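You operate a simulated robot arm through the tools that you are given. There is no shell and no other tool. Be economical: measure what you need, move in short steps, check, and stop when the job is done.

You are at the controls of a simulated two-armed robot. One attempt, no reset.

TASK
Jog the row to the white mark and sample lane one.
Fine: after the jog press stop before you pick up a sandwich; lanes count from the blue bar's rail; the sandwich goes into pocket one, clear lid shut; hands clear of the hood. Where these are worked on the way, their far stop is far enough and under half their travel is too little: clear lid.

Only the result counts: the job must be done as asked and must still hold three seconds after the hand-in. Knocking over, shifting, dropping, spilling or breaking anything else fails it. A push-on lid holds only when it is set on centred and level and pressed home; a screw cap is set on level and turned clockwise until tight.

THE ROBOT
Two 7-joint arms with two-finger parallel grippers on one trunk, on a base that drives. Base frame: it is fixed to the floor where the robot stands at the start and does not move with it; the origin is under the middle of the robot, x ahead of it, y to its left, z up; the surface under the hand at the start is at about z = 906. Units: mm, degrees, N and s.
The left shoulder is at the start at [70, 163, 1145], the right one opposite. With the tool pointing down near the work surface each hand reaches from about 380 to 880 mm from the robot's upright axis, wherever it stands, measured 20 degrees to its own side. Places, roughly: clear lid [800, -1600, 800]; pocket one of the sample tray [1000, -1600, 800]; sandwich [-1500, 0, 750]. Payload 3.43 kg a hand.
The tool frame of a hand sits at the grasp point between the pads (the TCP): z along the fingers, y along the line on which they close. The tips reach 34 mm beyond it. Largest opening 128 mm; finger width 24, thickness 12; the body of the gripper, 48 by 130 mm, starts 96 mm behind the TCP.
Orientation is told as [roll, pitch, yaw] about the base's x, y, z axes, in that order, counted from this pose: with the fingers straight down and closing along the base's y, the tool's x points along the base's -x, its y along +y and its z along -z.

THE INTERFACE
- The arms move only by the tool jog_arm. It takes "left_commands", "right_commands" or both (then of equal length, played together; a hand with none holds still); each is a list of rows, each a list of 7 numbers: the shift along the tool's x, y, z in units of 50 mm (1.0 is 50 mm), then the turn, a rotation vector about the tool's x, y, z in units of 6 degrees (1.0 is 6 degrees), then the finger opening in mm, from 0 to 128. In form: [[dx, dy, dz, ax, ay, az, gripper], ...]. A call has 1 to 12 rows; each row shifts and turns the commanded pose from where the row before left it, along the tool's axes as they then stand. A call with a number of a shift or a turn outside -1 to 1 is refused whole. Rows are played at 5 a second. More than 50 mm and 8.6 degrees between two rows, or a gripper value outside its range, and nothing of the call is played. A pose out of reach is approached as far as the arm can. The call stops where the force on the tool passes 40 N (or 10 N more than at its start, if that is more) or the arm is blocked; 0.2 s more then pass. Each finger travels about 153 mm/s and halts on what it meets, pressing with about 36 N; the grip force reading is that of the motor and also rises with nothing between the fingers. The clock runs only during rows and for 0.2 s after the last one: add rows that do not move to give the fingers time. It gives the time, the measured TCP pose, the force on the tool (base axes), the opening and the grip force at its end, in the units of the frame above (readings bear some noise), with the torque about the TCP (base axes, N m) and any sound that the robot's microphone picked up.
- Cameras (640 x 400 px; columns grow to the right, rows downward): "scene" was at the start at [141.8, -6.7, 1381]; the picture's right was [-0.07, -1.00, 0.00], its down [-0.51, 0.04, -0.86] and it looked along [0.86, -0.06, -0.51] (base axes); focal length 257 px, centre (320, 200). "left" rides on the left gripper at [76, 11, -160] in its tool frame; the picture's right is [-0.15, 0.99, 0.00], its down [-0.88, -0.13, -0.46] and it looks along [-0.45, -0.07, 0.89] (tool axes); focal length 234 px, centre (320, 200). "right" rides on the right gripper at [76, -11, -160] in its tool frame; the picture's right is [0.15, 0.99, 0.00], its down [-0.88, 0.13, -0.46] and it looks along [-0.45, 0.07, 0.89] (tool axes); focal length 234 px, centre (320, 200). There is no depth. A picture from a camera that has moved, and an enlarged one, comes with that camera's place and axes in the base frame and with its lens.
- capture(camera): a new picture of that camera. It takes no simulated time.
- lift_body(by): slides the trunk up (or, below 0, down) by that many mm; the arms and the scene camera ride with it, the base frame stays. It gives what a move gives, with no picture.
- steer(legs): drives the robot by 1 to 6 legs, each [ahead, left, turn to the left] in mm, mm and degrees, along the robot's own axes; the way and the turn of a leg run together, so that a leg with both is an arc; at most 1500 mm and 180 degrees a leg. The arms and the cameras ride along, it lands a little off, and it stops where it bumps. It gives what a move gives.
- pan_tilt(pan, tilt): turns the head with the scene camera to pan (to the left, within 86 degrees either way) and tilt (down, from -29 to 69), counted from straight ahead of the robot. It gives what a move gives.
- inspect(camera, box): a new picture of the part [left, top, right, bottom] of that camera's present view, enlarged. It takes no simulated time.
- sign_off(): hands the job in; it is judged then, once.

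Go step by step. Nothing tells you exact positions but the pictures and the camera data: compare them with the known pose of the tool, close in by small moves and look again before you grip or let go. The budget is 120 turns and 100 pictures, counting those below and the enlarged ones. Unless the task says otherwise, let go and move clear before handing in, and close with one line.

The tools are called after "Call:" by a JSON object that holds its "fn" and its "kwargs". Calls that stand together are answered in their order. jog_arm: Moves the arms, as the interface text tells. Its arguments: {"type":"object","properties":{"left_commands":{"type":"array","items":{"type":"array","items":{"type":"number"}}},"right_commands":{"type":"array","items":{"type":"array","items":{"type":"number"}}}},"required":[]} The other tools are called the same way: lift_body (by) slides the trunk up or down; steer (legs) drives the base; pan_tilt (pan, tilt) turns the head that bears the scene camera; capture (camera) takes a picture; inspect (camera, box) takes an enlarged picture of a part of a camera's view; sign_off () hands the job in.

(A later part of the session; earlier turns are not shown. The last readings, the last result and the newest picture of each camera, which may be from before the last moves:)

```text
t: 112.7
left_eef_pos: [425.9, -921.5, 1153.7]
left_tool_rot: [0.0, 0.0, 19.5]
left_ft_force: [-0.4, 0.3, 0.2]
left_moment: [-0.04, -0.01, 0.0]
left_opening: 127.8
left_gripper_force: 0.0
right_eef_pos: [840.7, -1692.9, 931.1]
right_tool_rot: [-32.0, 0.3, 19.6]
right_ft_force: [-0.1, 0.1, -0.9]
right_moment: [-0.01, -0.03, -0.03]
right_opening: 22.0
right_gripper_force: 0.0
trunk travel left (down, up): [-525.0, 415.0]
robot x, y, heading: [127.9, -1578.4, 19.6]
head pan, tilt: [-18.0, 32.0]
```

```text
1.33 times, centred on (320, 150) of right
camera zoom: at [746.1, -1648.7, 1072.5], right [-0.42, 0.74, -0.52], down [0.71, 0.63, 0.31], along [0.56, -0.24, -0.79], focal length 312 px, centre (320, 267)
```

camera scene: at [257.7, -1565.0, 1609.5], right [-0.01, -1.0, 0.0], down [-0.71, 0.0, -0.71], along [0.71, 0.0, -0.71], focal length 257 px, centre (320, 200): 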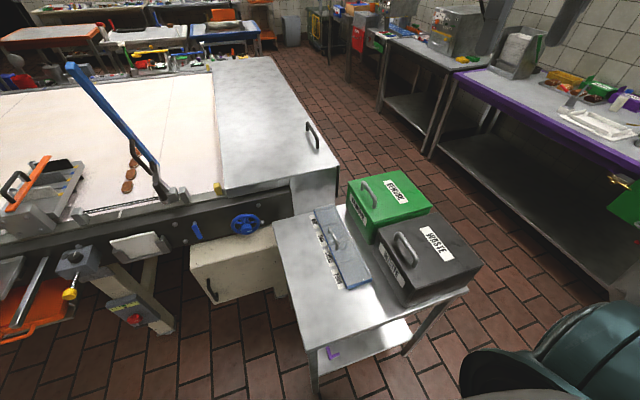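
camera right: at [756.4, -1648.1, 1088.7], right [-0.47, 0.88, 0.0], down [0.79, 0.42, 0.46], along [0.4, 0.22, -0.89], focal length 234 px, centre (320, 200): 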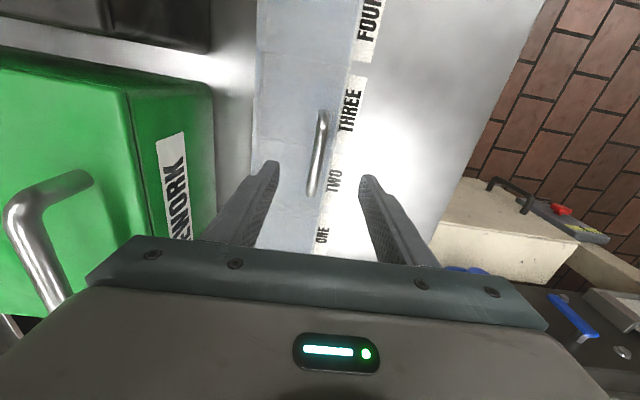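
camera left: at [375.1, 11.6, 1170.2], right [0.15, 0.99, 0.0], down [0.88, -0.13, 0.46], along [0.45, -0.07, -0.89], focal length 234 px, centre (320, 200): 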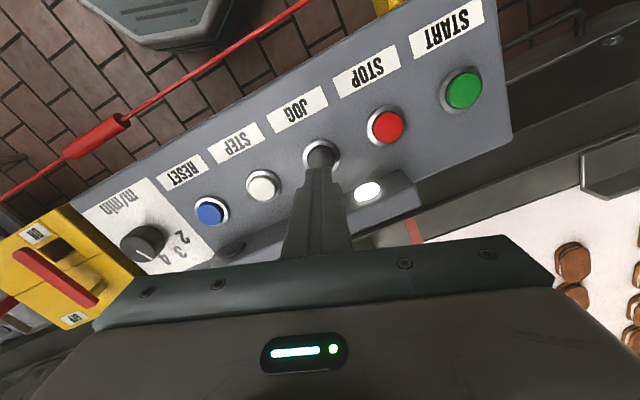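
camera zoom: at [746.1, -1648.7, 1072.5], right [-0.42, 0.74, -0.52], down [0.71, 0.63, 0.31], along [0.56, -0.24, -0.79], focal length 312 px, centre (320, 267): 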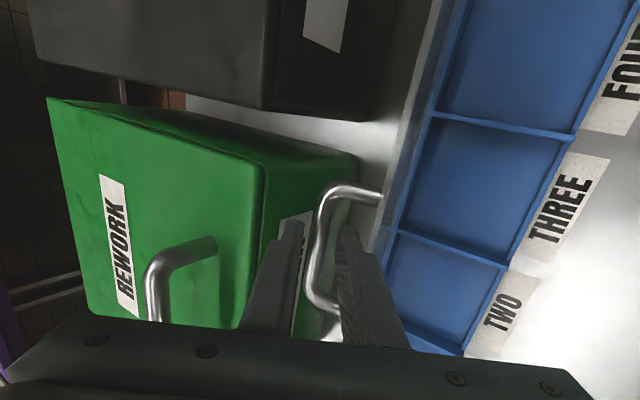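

The forces are zero and the lid stays up on its own. I'll withdraw straight back along the fingers.

Call:
{"fn": "jog_arm", "kwargs": {"right_commands": [[0, 0, -0.4, 0, 0, 0, 22], [0, 0, -0.6, 0, 0, 0, 22], [0, 0, -0.8, 0, 0, 0, 22], [0, 0, -1, 0, 0, 0, 22], [0, 0, -1, 0, 0, 0, 22], [0, 0, -1, 0, 0, 0, 22]]}}

Call:
{"fn": "inspect", "kwargs": {"camera": "scene", "box": [240, 120, 420, 280]}}

```text
t: 114.1
left_eef_pos: [425.4, -920.2, 1153.3]
left_tool_rot: [-0.1, -0.1, 19.6]
left_ft_force: [-0.1, 1.2, -0.6]
left_moment: [-0.04, -0.03, -0.01]
left_opening: 128.0
left_gripper_force: 0.2
right_eef_pos: [797.6, -1571.0, 1136.1]
right_tool_rot: [-32.1, 0.4, 19.6]
right_ft_force: [0.0, 0.3, 1.3]
right_moment: [-0.04, -0.03, 0.01]
right_opening: 22.1
right_gripper_force: 0.1
trunk travel left (down, up): [-525.0, 415.0]
robot x, y, heading: [128.0, -1580.9, 19.8]
head pan, tilt: [-18.0, 32.0]
```

```text
2.50 times, centred on (330, 200) of scene
camera zoom: at [263.6, -1560.3, 1279.0], right [0.03, -1.0, 0.0], down [-0.53, -0.02, -0.85], along [0.85, 0.02, -0.53], focal length 643 px, centre (295, 200)
```

zoom: 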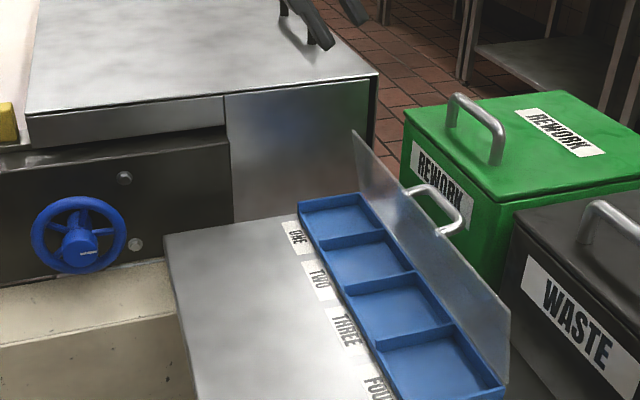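

The lid stands open, and pocket ONE is the far one, at about [969,-1609]. Now I'll straighten the right hand, raise the trunk to belt height, and drive to lane one.

Call:
{"fn": "jog_arm", "kwargs": {"right_commands": [[0, 0, 0, -0.89, 0, 0, 80], [0, 0, 0, -0.89, 0, 0, 80], [0, 0, 0, -0.89, 0, 0, 80], [0, 0, 0, -0.89, 0, 0, 80], [0, 0, 0, -0.89, 0, 0, 80], [0, 0, 0, -0.89, 0, 0, 80], [0, 0, 0, 0, 0, 0, 80]]}}

Call:
{"fn": "lift_body", "kwargs": {"by": 100}}

Call:
{"fn": "steer", "kwargs": {"legs": [[0, 700, 0], [376, 0, 0]]}}

Call:
{"fn": "pan_tilt", "kwargs": {"pan": -15, "tilt": 30}}

Call:
{"fn": "capture", "kwargs": {"camera": "scene"}}

Call:
{"fn": "capture", "kwargs": {"camera": "right"}}

```text
t: 115.7
left_eef_pos: [426.3, -921.8, 1153.7]
left_tool_rot: [-0.1, -0.2, 19.6]
left_ft_force: [-0.5, 0.4, 0.5]
left_moment: [-0.03, 0.05, 0.03]
left_opening: 127.8
left_gripper_force: 0.1
right_eef_pos: [798.8, -1572.2, 1136.3]
right_tool_rot: [0.1, 0.5, 19.6]
right_ft_force: [-0.4, 0.1, -0.5]
right_moment: [0.0, -0.02, -0.02]
right_opening: 80.1
right_gripper_force: 0.1
trunk travel left (down, up): [-525.0, 415.0]
robot x, y, heading: [127.9, -1586.0, 19.8]
head pan, tilt: [-18.0, 32.0]
```

```text
t: 117.0
left_eef_pos: [426.2, -922.6, 1253.5]
left_tool_rot: [0.0, 0.1, 19.6]
left_ft_force: [0.2, 0.0, -0.5]
left_moment: [0.01, 0.02, 0.0]
left_opening: 127.9
left_gripper_force: 0.1
right_eef_pos: [798.8, -1573.0, 1234.2]
right_tool_rot: [0.0, 0.4, 19.8]
right_ft_force: [0.9, 0.3, 0.5]
right_moment: [-0.02, 0.01, -0.01]
right_opening: 79.8
right_gripper_force: 0.0
trunk travel left (down, up): [-625.0, 315.0]
robot x, y, heading: [126.7, -1579.9, 19.4]
head pan, tilt: [-18.0, 32.0]
```

```text
t: 122.8
left_eef_pos: [539.0, -129.3, 1254.3]
left_tool_rot: [-0.1, -0.1, 19.9]
left_ft_force: [0.0, 0.5, 0.4]
left_moment: [0.0, -0.02, 0.02]
left_opening: 128.2
left_gripper_force: 0.0
right_eef_pos: [913.9, -779.1, 1235.0]
right_tool_rot: [0.0, 0.3, 20.0]
right_ft_force: [-0.4, 0.0, -0.2]
right_moment: [-0.02, -0.01, -0.02]
right_opening: 80.2
right_gripper_force: 0.0
trunk travel left (down, up): [-625.0, 315.0]
robot x, y, heading: [245.2, -792.4, 19.5]
head pan, tilt: [-18.0, 32.0]
```

```text
t: 123.5
left_eef_pos: [540.6, -130.8, 1253.3]
left_tool_rot: [0.0, 0.0, 19.9]
left_ft_force: [0.5, 0.2, 0.5]
left_moment: [0.03, 0.0, 0.01]
left_opening: 128.0
left_gripper_force: 0.0
right_eef_pos: [916.4, -778.4, 1234.9]
right_tool_rot: [0.1, 0.4, 20.0]
right_ft_force: [0.1, 0.6, -0.2]
right_moment: [-0.02, -0.01, 0.0]
right_opening: 80.1
right_gripper_force: 0.0
trunk travel left (down, up): [-625.0, 315.0]
robot x, y, heading: [245.6, -790.2, 19.9]
head pan, tilt: [-15.0, 30.0]
```

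```text
35 pictures are left
camera scene: at [382.3, -765.1, 1382.0], right [0.08, -1.0, 0.0], down [-0.5, -0.04, -0.87], along [0.86, 0.07, -0.5], focal length 257 px, centre (320, 200)
```

scene: 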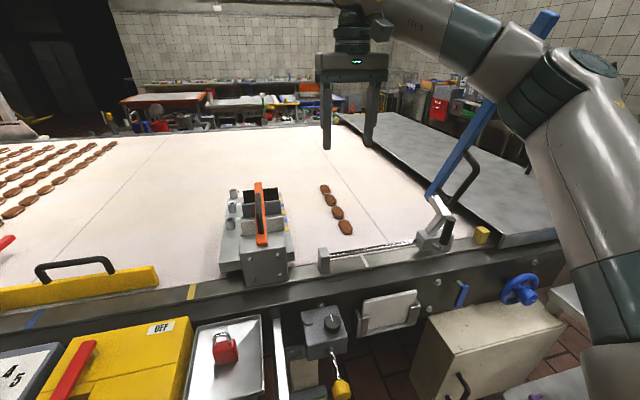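

```text
34 pictures are left
camera right: at [849.9, -815.4, 1394.2], right [-0.48, 0.88, 0.0], down [0.79, 0.42, 0.45], along [0.4, 0.21, -0.89], focal length 234 px, centre (320, 200)
```

right: 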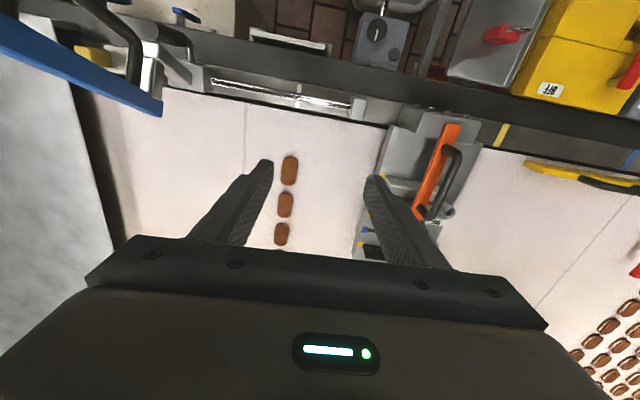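

The hand is near, and the blue bar leans close to my right arm's elbow side. I'll shift a little upstream for clearance, then bring the hand over lane one and partway down.

Call:
{"fn": "steer", "kwargs": {"legs": [[0, 65, 0]]}}

Call:
{"fn": "jog_arm", "kwargs": {"right_commands": [[-0.465, -0.57, 0, 0, 0, 0, 80], [-0.465, -0.57, 0, 0, 0, 0, 80], [-0.465, -0.57, 0, 0, 0, 0, 80], [-0.465, -0.57, 0, 0, 0, 0, 80], [0, 0, 0.9, 0, 0, 0, 80], [0, 0, 0.9, 0, 0, 0, 80], [0, 0, 0.9, 0, 0, 0, 80]]}}

Call:
{"fn": "capture", "kwargs": {"camera": "right"}}

Call:
{"fn": "capture", "kwargs": {"camera": "scene"}}

```text
t: 124.5
left_eef_pos: [518.7, -71.3, 1255.1]
left_tool_rot: [0.1, -0.1, 19.8]
left_ft_force: [0.6, -0.1, -0.1]
left_moment: [0.0, 0.04, 0.0]
left_opening: 128.0
left_gripper_force: 0.1
right_eef_pos: [895.5, -718.9, 1235.2]
right_tool_rot: [0.2, 0.3, 19.9]
right_ft_force: [0.3, -0.1, 0.5]
right_moment: [0.02, 0.01, 0.01]
right_opening: 80.1
right_gripper_force: 0.1
trunk travel left (down, up): [-625.0, 315.0]
robot x, y, heading: [226.2, -727.5, 19.8]
head pan, tilt: [-15.0, 30.0]
```

```text
t: 126.1
left_eef_pos: [518.3, -70.7, 1253.8]
left_tool_rot: [0.0, 0.1, 19.7]
left_ft_force: [0.6, -0.4, -0.2]
left_moment: [0.01, 0.02, 0.01]
left_opening: 128.2
left_gripper_force: 0.0
right_eef_pos: [1020.1, -792.7, 1098.0]
right_tool_rot: [0.1, 0.4, 20.0]
right_ft_force: [1.1, 0.0, -0.8]
right_moment: [-0.01, -0.02, 0.01]
right_opening: 80.0
right_gripper_force: 0.1
trunk travel left (down, up): [-625.0, 315.0]
robot x, y, heading: [219.9, -731.2, 19.7]
head pan, tilt: [-15.0, 30.0]
```

```text
33 pictures are left
camera right: at [953.8, -831.0, 1257.9], right [-0.47, 0.88, 0.0], down [0.79, 0.42, 0.45], along [0.4, 0.22, -0.89], focal length 234 px, centre (320, 200)
```

right: 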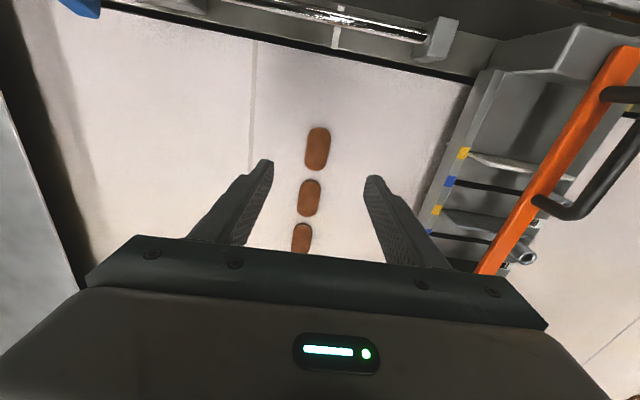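

```text
32 pictures are left
camera scene: at [361.1, -704.9, 1382.0], right [0.08, -1.0, 0.0], down [-0.5, -0.04, -0.87], along [0.86, 0.07, -0.5], focal length 257 px, centre (320, 200)
```

scene: 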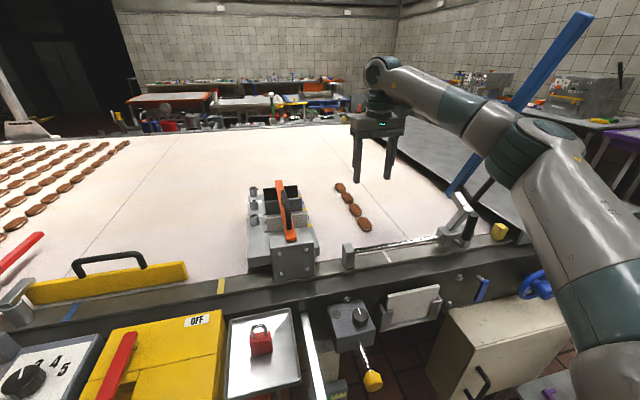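

Call:
{"fn": "jog_arm", "kwargs": {"right_commands": [[-0.2, -0.04, 0.8, 0, 0, 0, 70], [0, 0, 0.8, 0, 0, 0, 70], [0, 0, 0.66, 0, 0, 0, 70]]}}

Call:
{"fn": "inspect", "kwargs": {"camera": "right", "box": [200, 60, 440, 260]}}

Call:
{"fn": "inspect", "kwargs": {"camera": "scene", "box": [310, 110, 450, 250]}}

```text
t: 126.9
left_eef_pos: [517.9, -68.6, 1254.3]
left_tool_rot: [-0.1, -0.1, 19.8]
left_ft_force: [-1.1, 0.9, -0.3]
left_moment: [0.03, -0.02, -0.04]
left_opening: 128.1
left_gripper_force: 0.0
right_eef_pos: [1027.1, -793.1, 987.0]
right_tool_rot: [0.0, 0.3, 19.8]
right_ft_force: [0.8, 0.9, 0.5]
right_moment: [-0.01, -0.01, -0.01]
right_opening: 69.8
right_gripper_force: 0.0
trunk travel left (down, up): [-625.0, 315.0]
robot x, y, heading: [220.6, -729.1, 19.7]
head pan, tilt: [-15.0, 30.0]
```

```text
2.00 times, centred on (320, 160) of right
camera zoom: at [961.6, -830.2, 1145.9], right [-0.47, 0.88, 0.0], down [0.79, 0.42, 0.45], along [0.4, 0.22, -0.89], focal length 468 px, centre (320, 280)
```

zoom: 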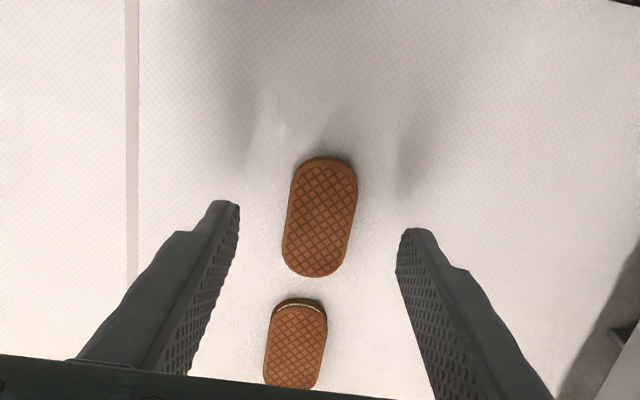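

```text
2.86 times, centred on (380, 180) of scene
camera zoom: at [360.1, -704.5, 1382.1], right [0.08, -1.0, 0.0], down [-0.5, -0.04, -0.87], along [0.86, 0.07, -0.5], focal length 735 px, centre (149, 257)
```

zoom: 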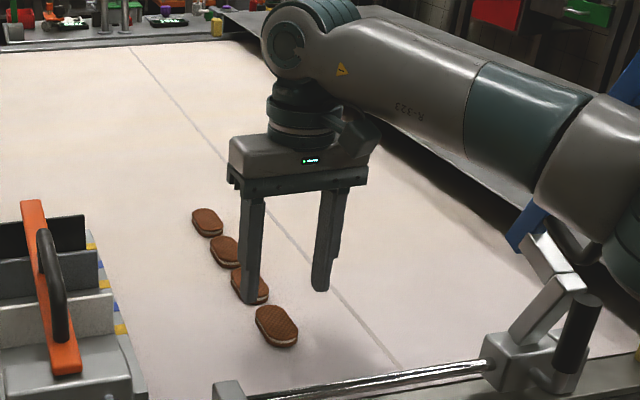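

Call:
{"fn": "jog_arm", "kwargs": {"right_commands": [[-0.16, 0.02, 0.4, 0, 0, 0, 66], [0, 0, 0.5, 0, 0, 0, 66]]}}

Call:
{"fn": "inspect", "kwargs": {"camera": "right", "box": [200, 60, 440, 260]}}

Call:
{"fn": "inspect", "kwargs": {"camera": "scene", "box": [340, 160, 420, 240]}}

```text
t: 127.5
left_eef_pos: [517.9, -70.1, 1254.0]
left_tool_rot: [0.0, -0.1, 19.8]
left_ft_force: [-0.6, -0.3, -0.1]
left_moment: [0.01, 0.05, 0.0]
left_opening: 127.9
left_gripper_force: 0.1
right_eef_pos: [1034.9, -789.7, 942.3]
right_tool_rot: [0.1, 0.4, 20.0]
right_ft_force: [-1.3, -0.2, 0.2]
right_moment: [-0.01, 0.0, -0.01]
right_opening: 66.0
right_gripper_force: 0.2
trunk travel left (down, up): [-625.0, 315.0]
robot x, y, heading: [224.3, -728.7, 19.8]
head pan, tilt: [-15.0, 30.0]
```

```text
2.00 times, centred on (320, 160) of right
camera zoom: at [968.7, -826.8, 1101.0], right [-0.47, 0.88, 0.0], down [0.79, 0.42, 0.45], along [0.4, 0.22, -0.89], focal length 468 px, centre (320, 280)
```

zoom: 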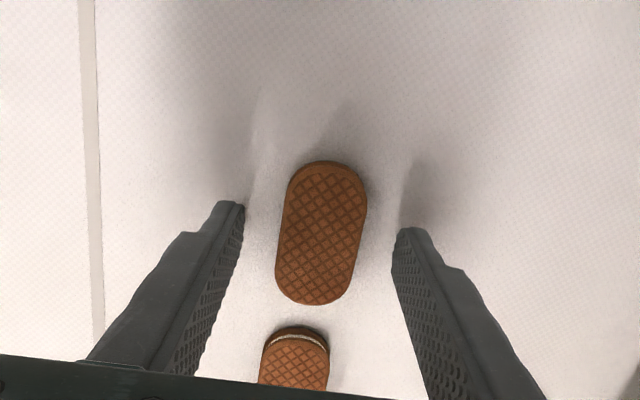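

```text
5.00 times, centred on (380, 200) of scene
camera zoom: at [360.3, -704.9, 1382.1], right [0.08, -1.0, 0.0], down [-0.5, -0.04, -0.87], along [0.86, 0.07, -0.5], focal length 1286 px, centre (20, 200)
```

zoom: 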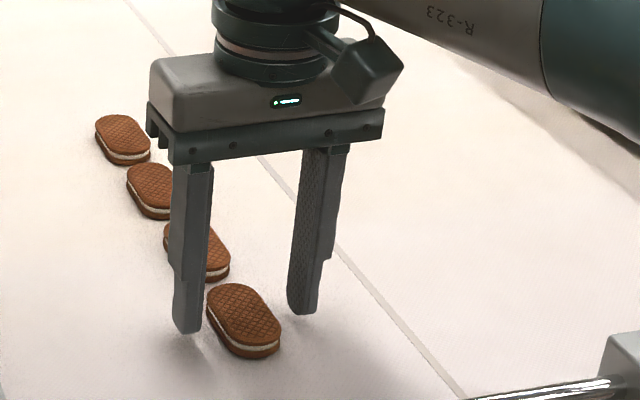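

Call:
{"fn": "jog_arm", "kwargs": {"right_commands": [[0, 0, 0.12, 0, 0, 0, 66], [0, 0, 0.08, 0, 0, 0, 66]]}}

Call:
{"fn": "inspect", "kwargs": {"camera": "scene", "box": [340, 160, 420, 240]}}

```text
t: 128.1
left_eef_pos: [516.6, -69.3, 1254.6]
left_tool_rot: [-0.1, -0.2, 19.7]
left_ft_force: [0.1, -0.2, -0.4]
left_moment: [0.0, -0.01, 0.0]
left_opening: 128.0
left_gripper_force: 0.1
right_eef_pos: [1035.1, -787.8, 933.1]
right_tool_rot: [0.0, 0.2, 19.9]
right_ft_force: [2.2, -1.9, 9.4]
right_moment: [-0.16, -0.25, 0.23]
right_opening: 66.4
right_gripper_force: 0.5
trunk travel left (down, up): [-625.0, 315.0]
robot x, y, heading: [220.0, -729.4, 19.6]
head pan, tilt: [-15.0, 30.0]
```

```text
5.00 times, centred on (380, 200) of scene
camera zoom: at [358.6, -704.3, 1382.4], right [0.08, -1.0, 0.0], down [-0.5, -0.04, -0.87], along [0.86, 0.07, -0.5], focal length 1286 px, centre (20, 200)
```

zoom: 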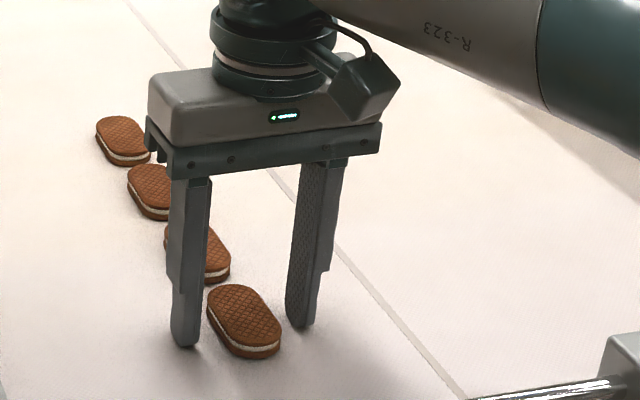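

The tips touch the belt (z≈899). I'll lift 3 mm and close gently on the sandwich.

Call:
{"fn": "jog_arm", "kwargs": {"right_commands": [[0, 0, -0.1, 0, 0, 0, 56], [0, 0, 0, 0, 0, 0, 48], [0, 0, 0, 0, 0, 0, 42], [0, 0, 0, 0, 0, 0, 37], [0, 0, 0, 0, 0, 0, 32], [0, 0, 0, 0, 0, 0, 28], [0, 0, 0, 0, 0, 0, 28]]}}

Call:
{"fn": "inspect", "kwargs": {"camera": "right", "box": [200, 60, 440, 260]}}

```text
t: 129.7
left_eef_pos: [517.0, -69.7, 1252.7]
left_tool_rot: [-0.1, -0.1, 19.7]
left_ft_force: [0.0, -0.1, 0.0]
left_moment: [0.01, 0.02, -0.03]
left_opening: 128.0
left_gripper_force: 0.1
right_eef_pos: [1035.3, -789.0, 937.6]
right_tool_rot: [0.0, 0.4, 19.9]
right_ft_force: [0.8, 0.3, 0.3]
right_moment: [0.01, 0.02, -0.01]
right_opening: 33.4
right_gripper_force: 36.5
trunk travel left (down, up): [-625.0, 315.0]
robot x, y, heading: [216.6, -726.2, 19.8]
head pan, tilt: [-15.0, 30.0]
```

```text
2.00 times, centred on (320, 160) of right
camera zoom: at [968.5, -826.1, 1096.0], right [-0.47, 0.88, 0.0], down [0.79, 0.42, 0.45], along [0.4, 0.21, -0.89], focal length 468 px, centre (320, 280)
```

zoom: 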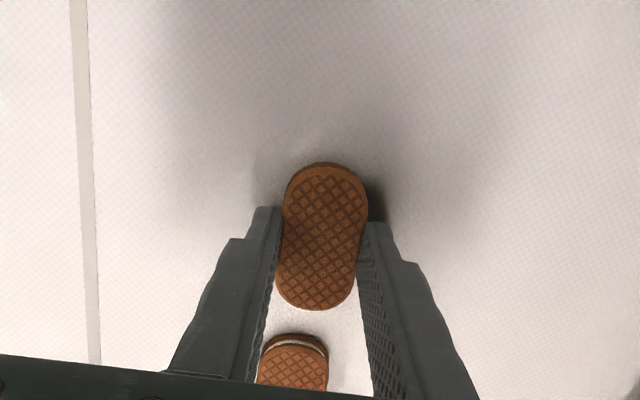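

Gripped at 33.4 mm. Lifting slowly, then checking.

Call:
{"fn": "jog_arm", "kwargs": {"right_commands": [[0, 0, -0.3, 0, 0, 0, 28], [0, 0, -0.5, 0, 0, 0, 28], [0, 0, -0.8, 0, 0, 0, 28], [0, 0, -0.9, 0, 0, 0, 28], [0, 0, -0.9, 0, 0, 0, 28], [0, 0, -0.9, 0, 0, 0, 28], [0.465, 0.57, 0, 0, 0, 0, 28], [0.465, 0.57, 0, 0, 0, 0, 28], [0.465, 0.57, 0, 0, 0, 0, 28], [0.465, 0.57, 0, 0, 0, 0, 28]]}}

Call:
{"fn": "inspect", "kwargs": {"camera": "right", "box": [140, 0, 500, 300]}}

Call:
{"fn": "capture", "kwargs": {"camera": "scene"}}

```text
t: 131.9
left_eef_pos: [517.1, -69.1, 1254.1]
left_tool_rot: [-0.1, -0.2, 19.8]
left_ft_force: [-0.8, -0.6, -0.1]
left_moment: [0.01, -0.01, 0.01]
left_opening: 127.9
left_gripper_force: 0.1
right_eef_pos: [908.9, -712.9, 1153.0]
right_tool_rot: [0.1, 0.3, 19.9]
right_ft_force: [-1.1, 0.0, -0.8]
right_moment: [0.02, -0.01, -0.02]
right_opening: 33.5
right_gripper_force: 36.3
trunk travel left (down, up): [-625.0, 315.0]
robot x, y, heading: [223.0, -731.7, 19.9]
head pan, tilt: [-15.0, 30.0]
```

```text
1.33 times, centred on (320, 150) of right
camera zoom: at [843.5, -750.1, 1311.4], right [-0.47, 0.88, 0.0], down [0.79, 0.42, 0.45], along [0.4, 0.21, -0.89], focal length 312 px, centre (320, 267)
```

zoom: 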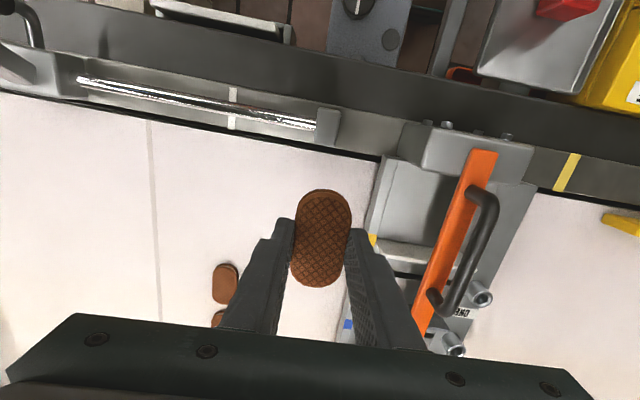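

```text
24 pictures are left
camera scene: at [359.2, -704.0, 1382.1], right [0.08, -1.0, 0.0], down [-0.5, -0.04, -0.87], along [0.86, 0.07, -0.5], focal length 257 px, centre (320, 200)
```

scene: 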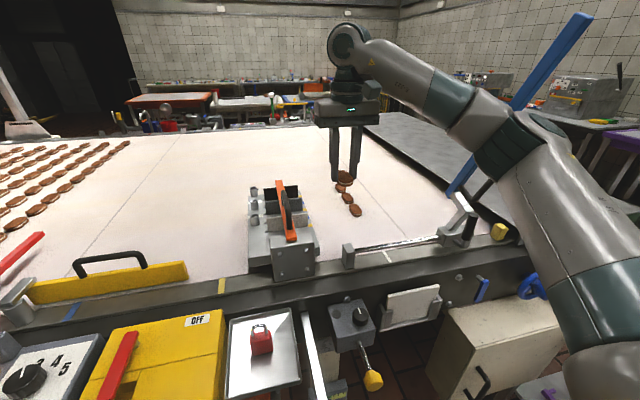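

The sandwich is held and only lane one of the row was taken. Now I'll back away from the belt and drive to the table with it.

Call:
{"fn": "steer", "kwargs": {"legs": [[-350, 0, 0], [0, -835, 0]]}}

Call:
{"fn": "pan_tilt", "kwargs": {"pan": -18, "tilt": 35}}

Call:
{"fn": "capture", "kwargs": {"camera": "scene"}}

Call:
{"fn": "capture", "kwargs": {"camera": "right"}}

```text
t: 138.2
left_eef_pos: [471.7, -972.6, 1253.8]
left_tool_rot: [0.0, -0.1, 19.9]
left_ft_force: [0.3, 0.9, -0.7]
left_moment: [0.01, 0.02, 0.01]
left_opening: 127.9
left_gripper_force: 0.0
right_eef_pos: [863.9, -1616.9, 1152.5]
right_tool_rot: [0.0, 0.4, 20.0]
right_ft_force: [0.3, -0.3, 0.1]
right_moment: [0.02, 0.02, 0.01]
right_opening: 33.2
right_gripper_force: 35.9
trunk travel left (down, up): [-625.0, 315.0]
robot x, y, heading: [172.3, -1632.3, 19.9]
head pan, tilt: [-15.0, 30.0]
```

```text
t: 138.9
left_eef_pos: [472.2, -973.7, 1254.1]
left_tool_rot: [0.0, -0.1, 20.0]
left_ft_force: [-1.0, -1.3, 0.4]
left_moment: [0.02, 0.01, -0.04]
left_opening: 128.2
left_gripper_force: 0.0
right_eef_pos: [863.8, -1615.8, 1151.7]
right_tool_rot: [0.0, 0.5, 19.9]
right_ft_force: [-0.2, 0.2, -0.7]
right_moment: [-0.01, -0.01, 0.02]
right_opening: 33.6
right_gripper_force: 35.8
trunk travel left (down, up): [-625.0, 315.0]
robot x, y, heading: [176.1, -1632.4, 19.9]
head pan, tilt: [-18.0, 35.0]
```

```text
23 pictures are left
camera scene: at [310.9, -1613.0, 1374.3], right [0.03, -1.0, 0.0], down [-0.57, -0.02, -0.82], along [0.82, 0.03, -0.57], focal length 257 px, centre (320, 200)
```

scene: 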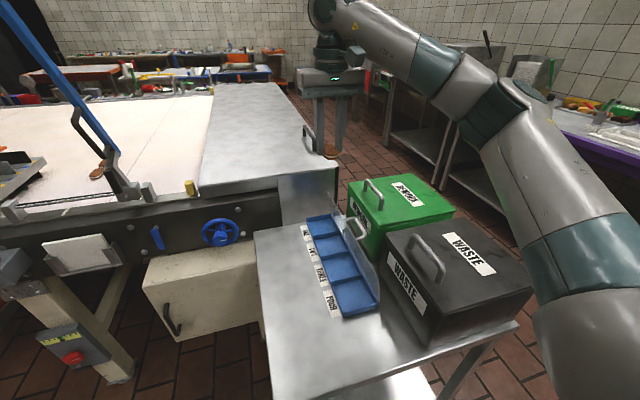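

```text
22 pictures are left
camera right: at [797.7, -1653.9, 1311.0], right [-0.48, 0.88, 0.0], down [0.79, 0.42, 0.45], along [0.4, 0.22, -0.89], focal length 234 px, centre (320, 200)
```

right: 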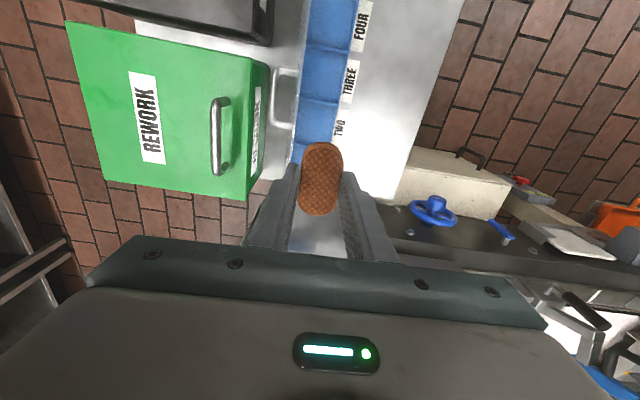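

Call:
{"fn": "inspect", "kwargs": {"camera": "scene", "box": [280, 190, 390, 290]}}

```text
4.00 times, centred on (335, 240) of scene
camera zoom: at [310.9, -1613.0, 1374.3], right [0.03, -1.0, 0.0], down [-0.57, -0.02, -0.82], along [0.82, 0.03, -0.57], focal length 1029 px, centre (260, 40)
```

zoom: 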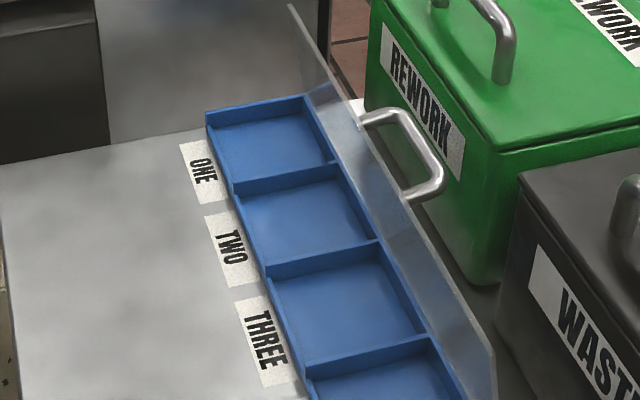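

The lid leans forward slightly over the tray, so I'll yaw the hand 90° to close along the tray's long direction. That keeps the hand narrow beside the lid.

Call:
{"fn": "jog_arm", "kwargs": {"right_commands": [[0, 0, 0, 0, 0, 1, 28], [0, 0, 0, 0, 0, 1, 28], [0, 0, 0, 0, 0, 1, 28], [0, 0, 0, 0, 0, 1, 28], [0, 0, 0, 0, 0, 1, 28], [0, 0, 0, 0, 0, 1, 28], [0, 0, 0, 0, 0, 1, 28], [0, 0, 0, 0, 0, 1, 28]]}}

Call:
{"fn": "jog_arm", "kwargs": {"right_commands": [[0, 0, 0, 0, 0, 1, 28], [0, 0, 0, 0, 0, 1, 28], [0, 0, 0, 0, 0, 1, 28], [0, 0, 0, 0, 0, 1, 28], [0, 0, 0, 0, 0, 1, 28], [0, 0, 0, 0, 0, 1, 28], [0, 0, 0, 0, 0, 1, 28], [0, 0, 0, 0, 0, 0, 28]]}}

Call:
{"fn": "lift_body", "kwargs": {"by": -80}}

Call:
{"fn": "capture", "kwargs": {"camera": "scene"}}

```text
t: 140.7
left_eef_pos: [470.6, -972.1, 1254.0]
left_tool_rot: [0.0, -0.1, 19.9]
left_ft_force: [0.2, 0.7, -0.5]
left_moment: [0.04, 0.01, -0.02]
left_opening: 128.3
left_gripper_force: 0.1
right_eef_pos: [864.0, -1616.4, 1151.5]
right_tool_rot: [-0.3, 0.3, -28.2]
right_ft_force: [-0.1, 0.2, -0.6]
right_moment: [0.0, 0.0, 0.0]
right_opening: 33.6
right_gripper_force: 35.9
trunk travel left (down, up): [-625.0, 315.0]
robot x, y, heading: [173.3, -1635.2, 20.0]
head pan, tilt: [-18.0, 35.0]
```

```text
t: 142.5
left_eef_pos: [469.9, -972.3, 1253.9]
left_tool_rot: [-0.1, -0.2, 19.9]
left_ft_force: [0.5, 0.2, -0.9]
left_moment: [0.0, -0.03, 0.0]
left_opening: 128.4
left_gripper_force: 0.0
right_eef_pos: [862.9, -1617.0, 1151.5]
right_tool_rot: [-0.4, 0.0, -70.1]
right_ft_force: [-0.1, 0.0, -0.2]
right_moment: [-0.02, 0.0, 0.01]
right_opening: 33.3
right_gripper_force: 36.4
trunk travel left (down, up): [-625.0, 315.0]
robot x, y, heading: [172.0, -1626.0, 19.8]
head pan, tilt: [-18.0, 35.0]
```

```text
t: 143.6
left_eef_pos: [469.2, -972.6, 1173.3]
left_tool_rot: [0.0, -0.1, 19.8]
left_ft_force: [0.3, -0.7, -0.5]
left_moment: [0.02, 0.0, -0.02]
left_opening: 127.9
left_gripper_force: 0.0
right_eef_pos: [862.8, -1617.5, 1072.6]
right_tool_rot: [-0.4, 0.0, -70.0]
right_ft_force: [-0.5, 0.1, -0.3]
right_moment: [0.01, 0.0, 0.0]
right_opening: 33.4
right_gripper_force: 36.3
trunk travel left (down, up): [-545.0, 395.0]
robot x, y, heading: [172.7, -1633.8, 19.8]
head pan, tilt: [-18.0, 35.0]
```

```text
20 pictures are left
camera scene: at [310.5, -1613.0, 1294.4], right [0.03, -1.0, 0.0], down [-0.57, -0.02, -0.82], along [0.82, 0.03, -0.57], focal length 257 px, centre (320, 200)
```

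scene: 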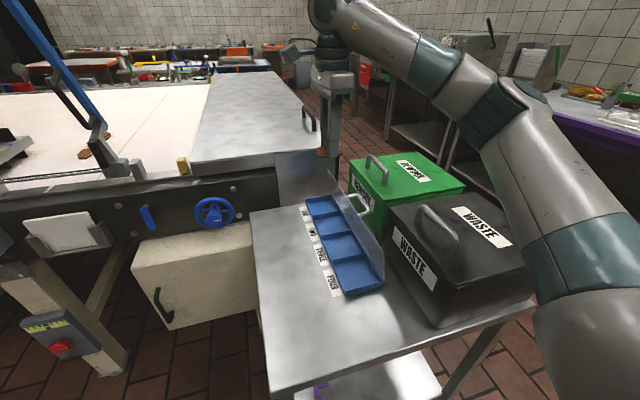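

Call:
{"fn": "jog_arm", "kwargs": {"right_commands": [[0, 0.92, 0, 0, 0, 0, 28], [-0.14, 0.92, 0, 0, 0, 0, 28], [0, 0, 0.9, 0, 0, 0, 28], [0, 0, 0.9, 0, 0, 0, 28]]}}

Call:
{"fn": "capture", "kwargs": {"camera": "right"}}

Call:
{"fn": "inspect", "kwargs": {"camera": "scene", "box": [270, 110, 410, 250]}}

```text
t: 144.6
left_eef_pos: [471.5, -972.0, 1173.6]
left_tool_rot: [-0.1, 0.0, 19.8]
left_ft_force: [0.2, 0.0, 0.2]
left_moment: [-0.03, -0.01, -0.01]
left_opening: 128.1
left_gripper_force: 0.0
right_eef_pos: [951.9, -1590.2, 980.9]
right_tool_rot: [-0.4, -0.1, -69.9]
right_ft_force: [-0.2, 0.7, -1.2]
right_moment: [0.01, 0.03, -0.02]
right_opening: 33.2
right_gripper_force: 35.9
trunk travel left (down, up): [-545.0, 395.0]
robot x, y, heading: [176.6, -1629.0, 19.7]
head pan, tilt: [-18.0, 35.0]
```

```text
19 pictures are left
camera right: at [917.3, -1525.1, 1138.9], right [0.88, 0.48, -0.01], down [0.43, -0.78, 0.45], along [0.21, -0.4, -0.89], focal length 234 px, centre (320, 200)
```

right: 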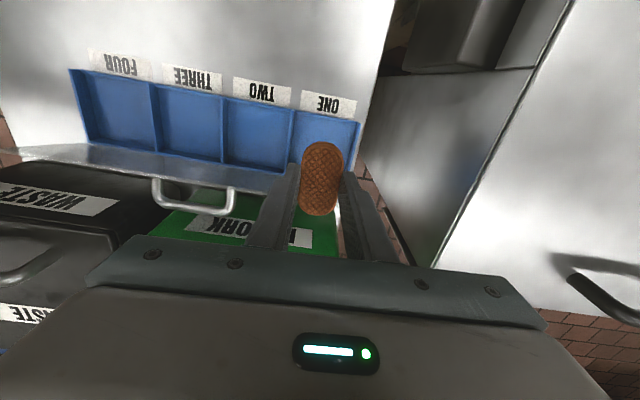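

```text
2.86 times, centred on (340, 180) of scene
camera zoom: at [311.8, -1612.4, 1294.2], right [0.03, -1.0, 0.0], down [-0.57, -0.02, -0.82], along [0.82, 0.03, -0.57], focal length 735 px, centre (263, 257)
```

zoom: 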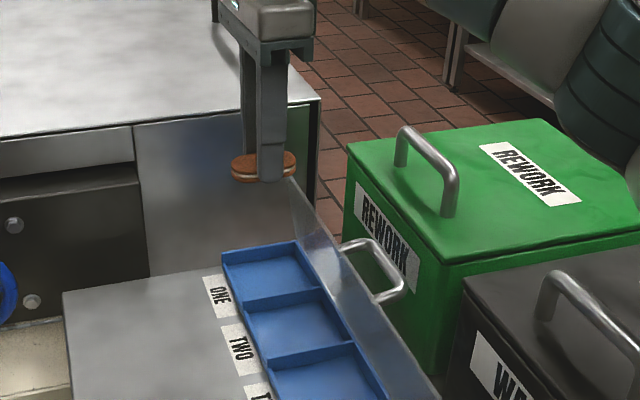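

Sandwich length is about 67 mm and the pocket is about 74 mm, so I must centre well. I'll come down slightly forward of the lid edge, then shift back just above the rim.

Call:
{"fn": "jog_arm", "kwargs": {"right_commands": [[0.1, 0, 0.5, 0, 0, 0, 28], [0, 0, 0.6, 0, 0, 0, 28], [0, 0, 0.6, 0, 0, 0, 28], [0, 0, 0.4, 0, 0, 0, 28]]}}

Call:
{"fn": "capture", "kwargs": {"camera": "right"}}

Call:
{"fn": "inspect", "kwargs": {"camera": "scene", "box": [290, 150, 390, 250]}}

```text
t: 145.6
left_eef_pos: [471.3, -973.6, 1174.1]
left_tool_rot: [0.0, 0.0, 19.9]
left_ft_force: [-0.2, 0.6, -0.3]
left_moment: [-0.02, 0.01, -0.02]
left_opening: 128.1
left_gripper_force: 0.0
right_eef_pos: [950.2, -1585.7, 875.3]
right_tool_rot: [-0.5, 0.1, -70.0]
right_ft_force: [0.2, -0.1, 0.2]
right_moment: [-0.02, 0.0, -0.01]
right_opening: 33.1
right_gripper_force: 36.1
trunk travel left (down, up): [-545.0, 395.0]
robot x, y, heading: [173.9, -1631.8, 20.0]
head pan, tilt: [-18.0, 35.0]
```

```text
17 pictures are left
camera right: at [914.2, -1520.8, 1033.3], right [0.88, 0.48, -0.01], down [0.43, -0.78, 0.45], along [0.21, -0.4, -0.89], focal length 234 px, centre (320, 200)
```

right: 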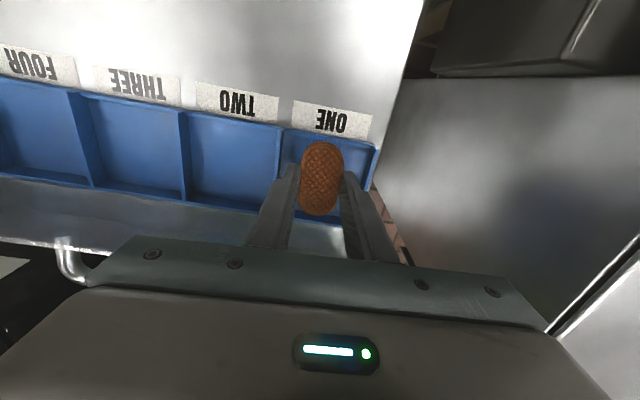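

```text
4.00 times, centred on (340, 200) of scene
camera zoom: at [311.2, -1612.8, 1294.3], right [0.03, -1.0, 0.0], down [-0.57, -0.02, -0.82], along [0.82, 0.03, -0.57], focal length 1029 px, centre (240, 200)
```

zoom: 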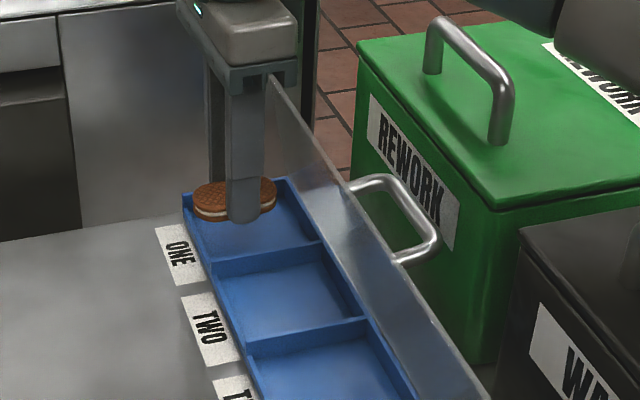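

Call:
{"fn": "jog_arm", "kwargs": {"right_commands": [[-0.19, 0, 0, 0, 0, 0, 28], [0, 0, 0.25, 0, 0, 0, 28], [0, 0, 0.15, 0, 0, 0, 28]]}}

Call:
{"fn": "inspect", "kwargs": {"camera": "right", "box": [220, 80, 420, 240]}}

Call:
{"fn": "inspect", "kwargs": {"camera": "scene", "box": [290, 150, 390, 250]}}

```text
t: 146.4
left_eef_pos: [470.7, -973.4, 1174.5]
left_tool_rot: [0.0, -0.1, 19.9]
left_ft_force: [0.3, 0.5, 0.7]
left_moment: [-0.04, 0.01, 0.01]
left_opening: 128.2
left_gripper_force: 0.1
right_eef_pos: [951.0, -1597.0, 855.1]
right_tool_rot: [-0.4, 0.0, -69.9]
right_ft_force: [-0.5, -0.6, 0.2]
right_moment: [-0.01, 0.02, 0.03]
right_opening: 33.5
right_gripper_force: 35.6
trunk travel left (down, up): [-545.0, 395.0]
robot x, y, heading: [173.8, -1632.5, 19.6]
head pan, tilt: [-18.0, 35.0]
```

```text
2.50 times, centred on (320, 160) of right
camera zoom: at [917.6, -1530.3, 1014.4], right [0.88, 0.48, -0.01], down [0.43, -0.78, 0.45], along [0.21, -0.4, -0.89], focal length 585 px, centre (320, 300)
```

zoom: 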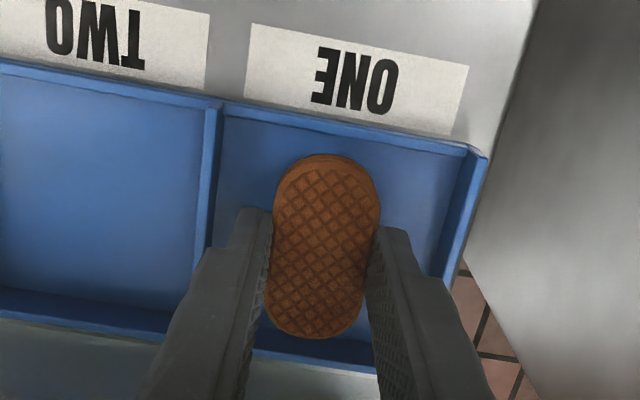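

```text
4.00 times, centred on (340, 200) of scene
camera zoom: at [310.9, -1613.0, 1294.3], right [0.03, -1.0, 0.0], down [-0.57, -0.02, -0.82], along [0.82, 0.03, -0.57], focal length 1029 px, centre (240, 200)
```

zoom: 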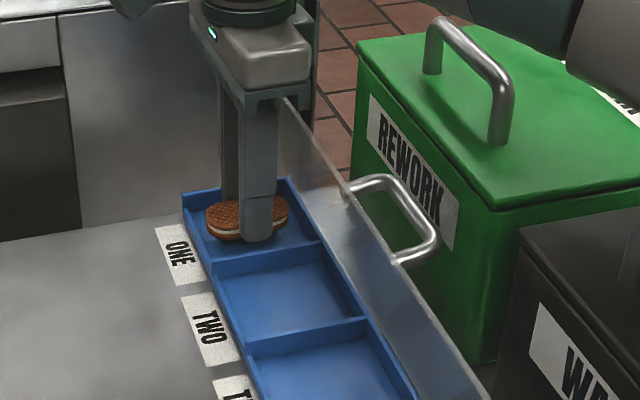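

Call:
{"fn": "jog_arm", "kwargs": {"right_commands": [[0.05, 0, 0.08, 0, 0, 0, 28], [0, 0, 0.06, 0, 0, 0, 28], [0, 0, 0.06, 0, 0, 0, 28]]}}

Call:
{"fn": "inspect", "kwargs": {"camera": "right", "box": [220, 80, 420, 240]}}

```text
t: 147.2
left_eef_pos: [471.0, -973.2, 1174.4]
left_tool_rot: [-0.1, -0.2, 19.9]
left_ft_force: [0.4, -0.5, 0.3]
left_moment: [-0.02, 0.0, 0.02]
left_opening: 128.0
left_gripper_force: 0.0
right_eef_pos: [953.3, -1594.0, 847.0]
right_tool_rot: [-0.4, 0.0, -70.0]
right_ft_force: [-0.5, 0.8, -0.9]
right_moment: [0.01, -0.01, 0.01]
right_opening: 33.3
right_gripper_force: 36.0
trunk travel left (down, up): [-545.0, 395.0]
robot x, y, heading: [174.5, -1632.2, 19.7]
head pan, tilt: [-18.0, 35.0]
```

```text
2.50 times, centred on (320, 160) of right
camera zoom: at [916.6, -1527.4, 1004.7], right [0.88, 0.48, -0.01], down [0.43, -0.78, 0.46], along [0.21, -0.4, -0.89], focal length 585 px, centre (320, 300)
```

zoom: 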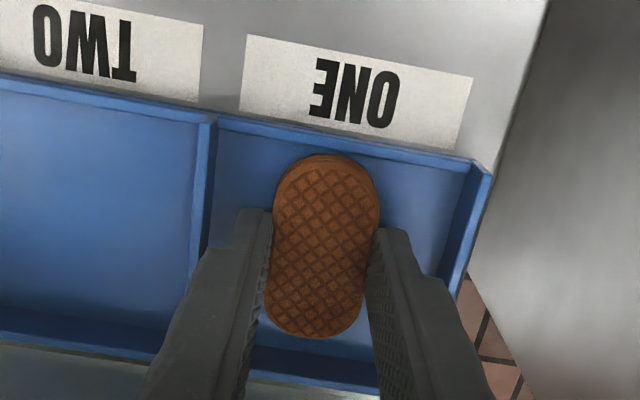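

Call:
{"fn": "jog_arm", "kwargs": {"right_commands": [[0, 0, 0.05, 0, 0, 0, 28], [0, 0, 0.04, 0, 0, 0, 28]]}}

```text
t: 147.8
left_eef_pos: [469.4, -973.0, 1174.4]
left_tool_rot: [0.0, 0.0, 19.9]
left_ft_force: [0.1, 0.4, 0.4]
left_moment: [0.05, 0.01, -0.03]
left_opening: 128.3
left_gripper_force: 0.0
right_eef_pos: [951.0, -1592.9, 842.9]
right_tool_rot: [-0.3, 0.0, -70.0]
right_ft_force: [0.1, -0.5, 4.0]
right_moment: [0.11, 0.02, -0.04]
right_opening: 33.2
right_gripper_force: 36.0
trunk travel left (down, up): [-545.0, 395.0]
robot x, y, heading: [170.7, -1635.0, 19.9]
head pan, tilt: [-18.0, 35.0]
```

Contact with the pocket floor (4 N). I'll release gently with a small opening and rise straight up.

Call:
{"fn": "jog_arm", "kwargs": {"right_commands": [[0, 0, 0, 0, 0, 0, 36], [0, 0, 0, 0, 0, 0, 40], [0, 0, 0, 0, 0, 0, 44], [0, 0, -0.2, 0, 0, 0, 44], [0, 0, -0.4, 0, 0, 0, 44], [0.1, 0, -0.6, 0, 0, 0, 44], [0, 0, -0.9, 0, 0, 0, 44], [0, 0, -0.9, 0, 0, 0, 44], [0, 0, -0.9, 0, 0, 0, 44]]}}

Call:
{"fn": "capture", "kwargs": {"camera": "right"}}

Call:
{"fn": "inspect", "kwargs": {"camera": "scene", "box": [270, 130, 410, 270]}}

```text
t: 149.8
left_eef_pos: [469.5, -970.2, 1173.4]
left_tool_rot: [-0.1, -0.1, 19.8]
left_ft_force: [-0.6, 0.1, -0.1]
left_moment: [0.0, -0.02, -0.02]
left_opening: 128.2
left_gripper_force: 0.2
right_eef_pos: [949.2, -1588.3, 1037.7]
right_tool_rot: [-0.4, 0.1, -70.0]
right_ft_force: [0.4, 0.3, -0.2]
right_moment: [0.0, -0.04, -0.01]
right_opening: 44.1
right_gripper_force: 0.1
trunk travel left (down, up): [-545.0, 395.0]
robot x, y, heading: [178.3, -1631.9, 19.7]
head pan, tilt: [-18.0, 35.0]
```

```text
12 pictures are left
camera right: at [915.4, -1521.3, 1196.1], right [0.88, 0.48, -0.01], down [0.43, -0.78, 0.46], along [0.21, -0.4, -0.89], focal length 234 px, centre (320, 200)
```

right: 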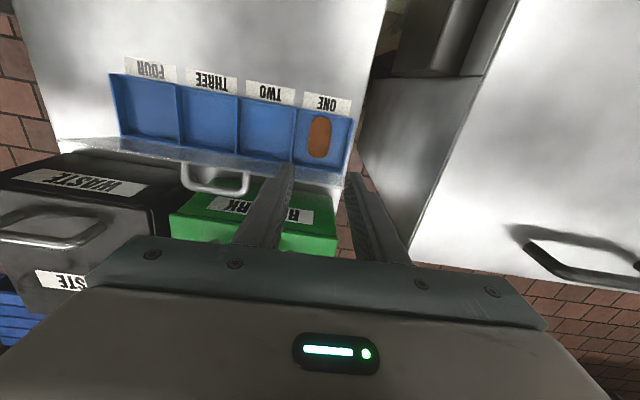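

```text
2.86 times, centred on (340, 200) of scene
camera zoom: at [309.5, -1612.4, 1294.3], right [0.03, -1.0, 0.0], down [-0.57, -0.02, -0.82], along [0.82, 0.03, -0.57], focal length 735 px, centre (263, 200)
```

zoom: 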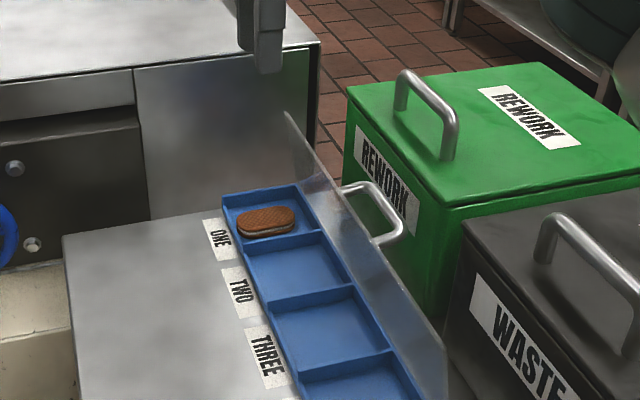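

The sandwich lies flat inside pocket ONE. To shut the lid, I'll bring closed fingers down behind it, in the gap to the REWORK bin and beside the handle, then push it over.

Call:
{"fn": "jog_arm", "kwargs": {"right_commands": [[-0.5, -0.35, -0.4, 0, 0, 0, 0], [-0.5, -0.35, 0, 0, 0, 0, 0], [-0.42, 0, 0, 0, 0, 0, 0], [0, 0, 0.6, 0, 0, 0, 0], [0, 0, 0.5, 0, 0, 0, 0]]}}

Call:
{"fn": "inspect", "kwargs": {"camera": "scene", "box": [270, 130, 410, 270]}}

Call:
{"fn": "capture", "kwargs": {"camera": "right"}}

```text
t: 151.0
left_eef_pos: [471.1, -973.0, 1174.3]
left_tool_rot: [0.0, -0.1, 19.8]
left_ft_force: [-0.6, 0.0, 0.4]
left_moment: [0.0, 0.04, 0.0]
left_opening: 127.7
left_gripper_force: 0.1
right_eef_pos: [942.7, -1668.3, 1000.9]
right_tool_rot: [-0.4, 0.0, -70.0]
right_ft_force: [0.5, 0.2, 0.1]
right_moment: [0.01, 0.03, -0.04]
right_opening: 0.1
right_gripper_force: 33.0
trunk travel left (down, up): [-545.0, 395.0]
robot x, y, heading: [173.2, -1635.5, 19.8]
head pan, tilt: [-18.0, 35.0]
```

```text
2.86 times, centred on (340, 200) of scene
camera zoom: at [311.3, -1613.1, 1294.3], right [0.03, -1.0, 0.0], down [-0.57, -0.02, -0.82], along [0.82, 0.03, -0.57], focal length 735 px, centre (263, 200)
```

zoom: 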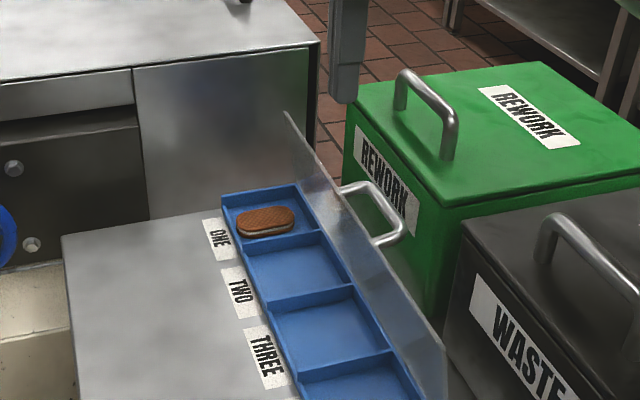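

```text
9 pictures are left
camera right: at [908.0, -1601.8, 1160.2], right [0.88, 0.48, -0.01], down [0.43, -0.78, 0.45], along [0.21, -0.4, -0.89], focal length 234 px, centre (320, 200)
```

right: 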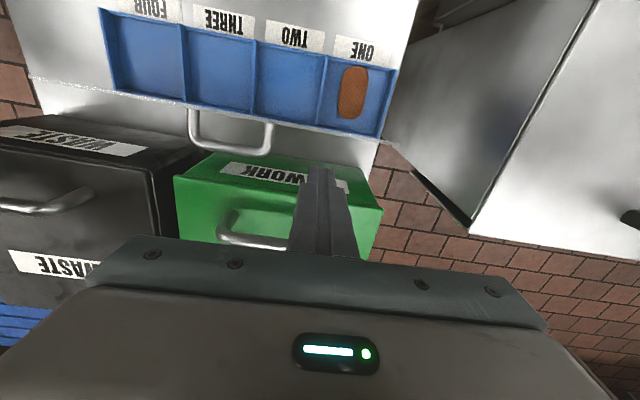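

The gap is clear. Lowering the closed fingertips behind the lid, then pulling gently forward.

Call:
{"fn": "jog_arm", "kwargs": {"right_commands": [[0, 0, 0.7, 0, 0, 0, 0], [0, 0, 0.7, 0, 0, 0, 0], [0.2, 0, 0, 0, 0, 0, 0], [0.2, 0, 0, 0, 0, 0, 0]]}}

Call:
{"fn": "inspect", "kwargs": {"camera": "scene", "box": [270, 130, 410, 270]}}

```text
t: 152.0
left_eef_pos: [470.5, -972.4, 1174.0]
left_tool_rot: [0.0, 0.0, 19.9]
left_ft_force: [0.3, 0.4, 0.3]
left_moment: [0.01, -0.02, 0.01]
left_opening: 128.1
left_gripper_force: 0.1
right_eef_pos: [934.8, -1649.3, 932.4]
right_tool_rot: [-0.3, -0.1, -70.0]
right_ft_force: [0.0, -0.2, 1.0]
right_moment: [-0.01, 0.0, 0.03]
right_opening: 0.1
right_gripper_force: 33.7
trunk travel left (down, up): [-545.0, 395.0]
robot x, y, heading: [176.9, -1633.8, 19.7]
head pan, tilt: [-18.0, 35.0]
```

```text
2.86 times, centred on (340, 200) of scene
camera zoom: at [311.1, -1612.8, 1294.2], right [0.03, -1.0, 0.0], down [-0.57, -0.02, -0.82], along [0.82, 0.03, -0.57], focal length 735 px, centre (263, 200)
```

zoom: 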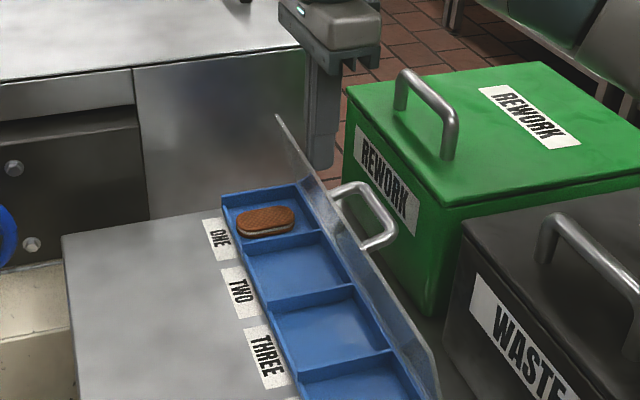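

The lid is following. Continuing to fold it down along its arc.

Call:
{"fn": "jog_arm", "kwargs": {"right_commands": [[0.139, 0, 0.074, 0, 0, 0, 0], [0.139, 0, 0.074, 0, 0, 0, 0], [0.116, 0, 0.104, 0, 0, 0, 0], [0.116, 0, 0.104, 0, 0, 0, 0], [0.084, 0, 0.132, 0, 0, 0, 0], [0.084, 0, 0.132, 0, 0, 0, 0], [0.046, 0, 0.12, 0, 0, 0, 0]]}}

Call:
{"fn": "inspect", "kwargs": {"camera": "scene", "box": [270, 130, 410, 270]}}

```text
t: 153.6
left_eef_pos: [470.4, -972.4, 1174.0]
left_tool_rot: [0.0, -0.1, 19.8]
left_ft_force: [0.2, 0.6, 1.0]
left_moment: [-0.02, 0.01, 0.01]
left_opening: 128.0
left_gripper_force: 0.0
right_eef_pos: [921.6, -1615.7, 894.6]
right_tool_rot: [-0.4, 0.0, -70.0]
right_ft_force: [0.1, 0.9, 1.1]
right_moment: [0.0, 0.0, 0.0]
right_opening: 0.3
right_gripper_force: 32.4
trunk travel left (down, up): [-545.0, 395.0]
robot x, y, heading: [173.8, -1632.7, 20.0]
head pan, tilt: [-18.0, 35.0]
```

```text
2.86 times, centred on (340, 200) of scene
camera zoom: at [310.9, -1612.8, 1294.3], right [0.03, -1.0, 0.0], down [-0.57, -0.02, -0.82], along [0.82, 0.03, -0.57], focal length 735 px, centre (263, 200)
```

zoom: 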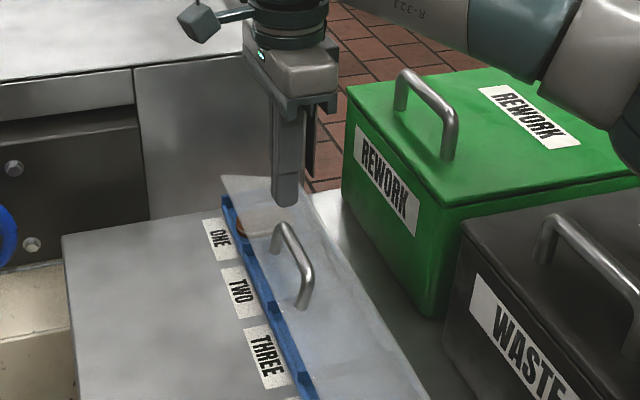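

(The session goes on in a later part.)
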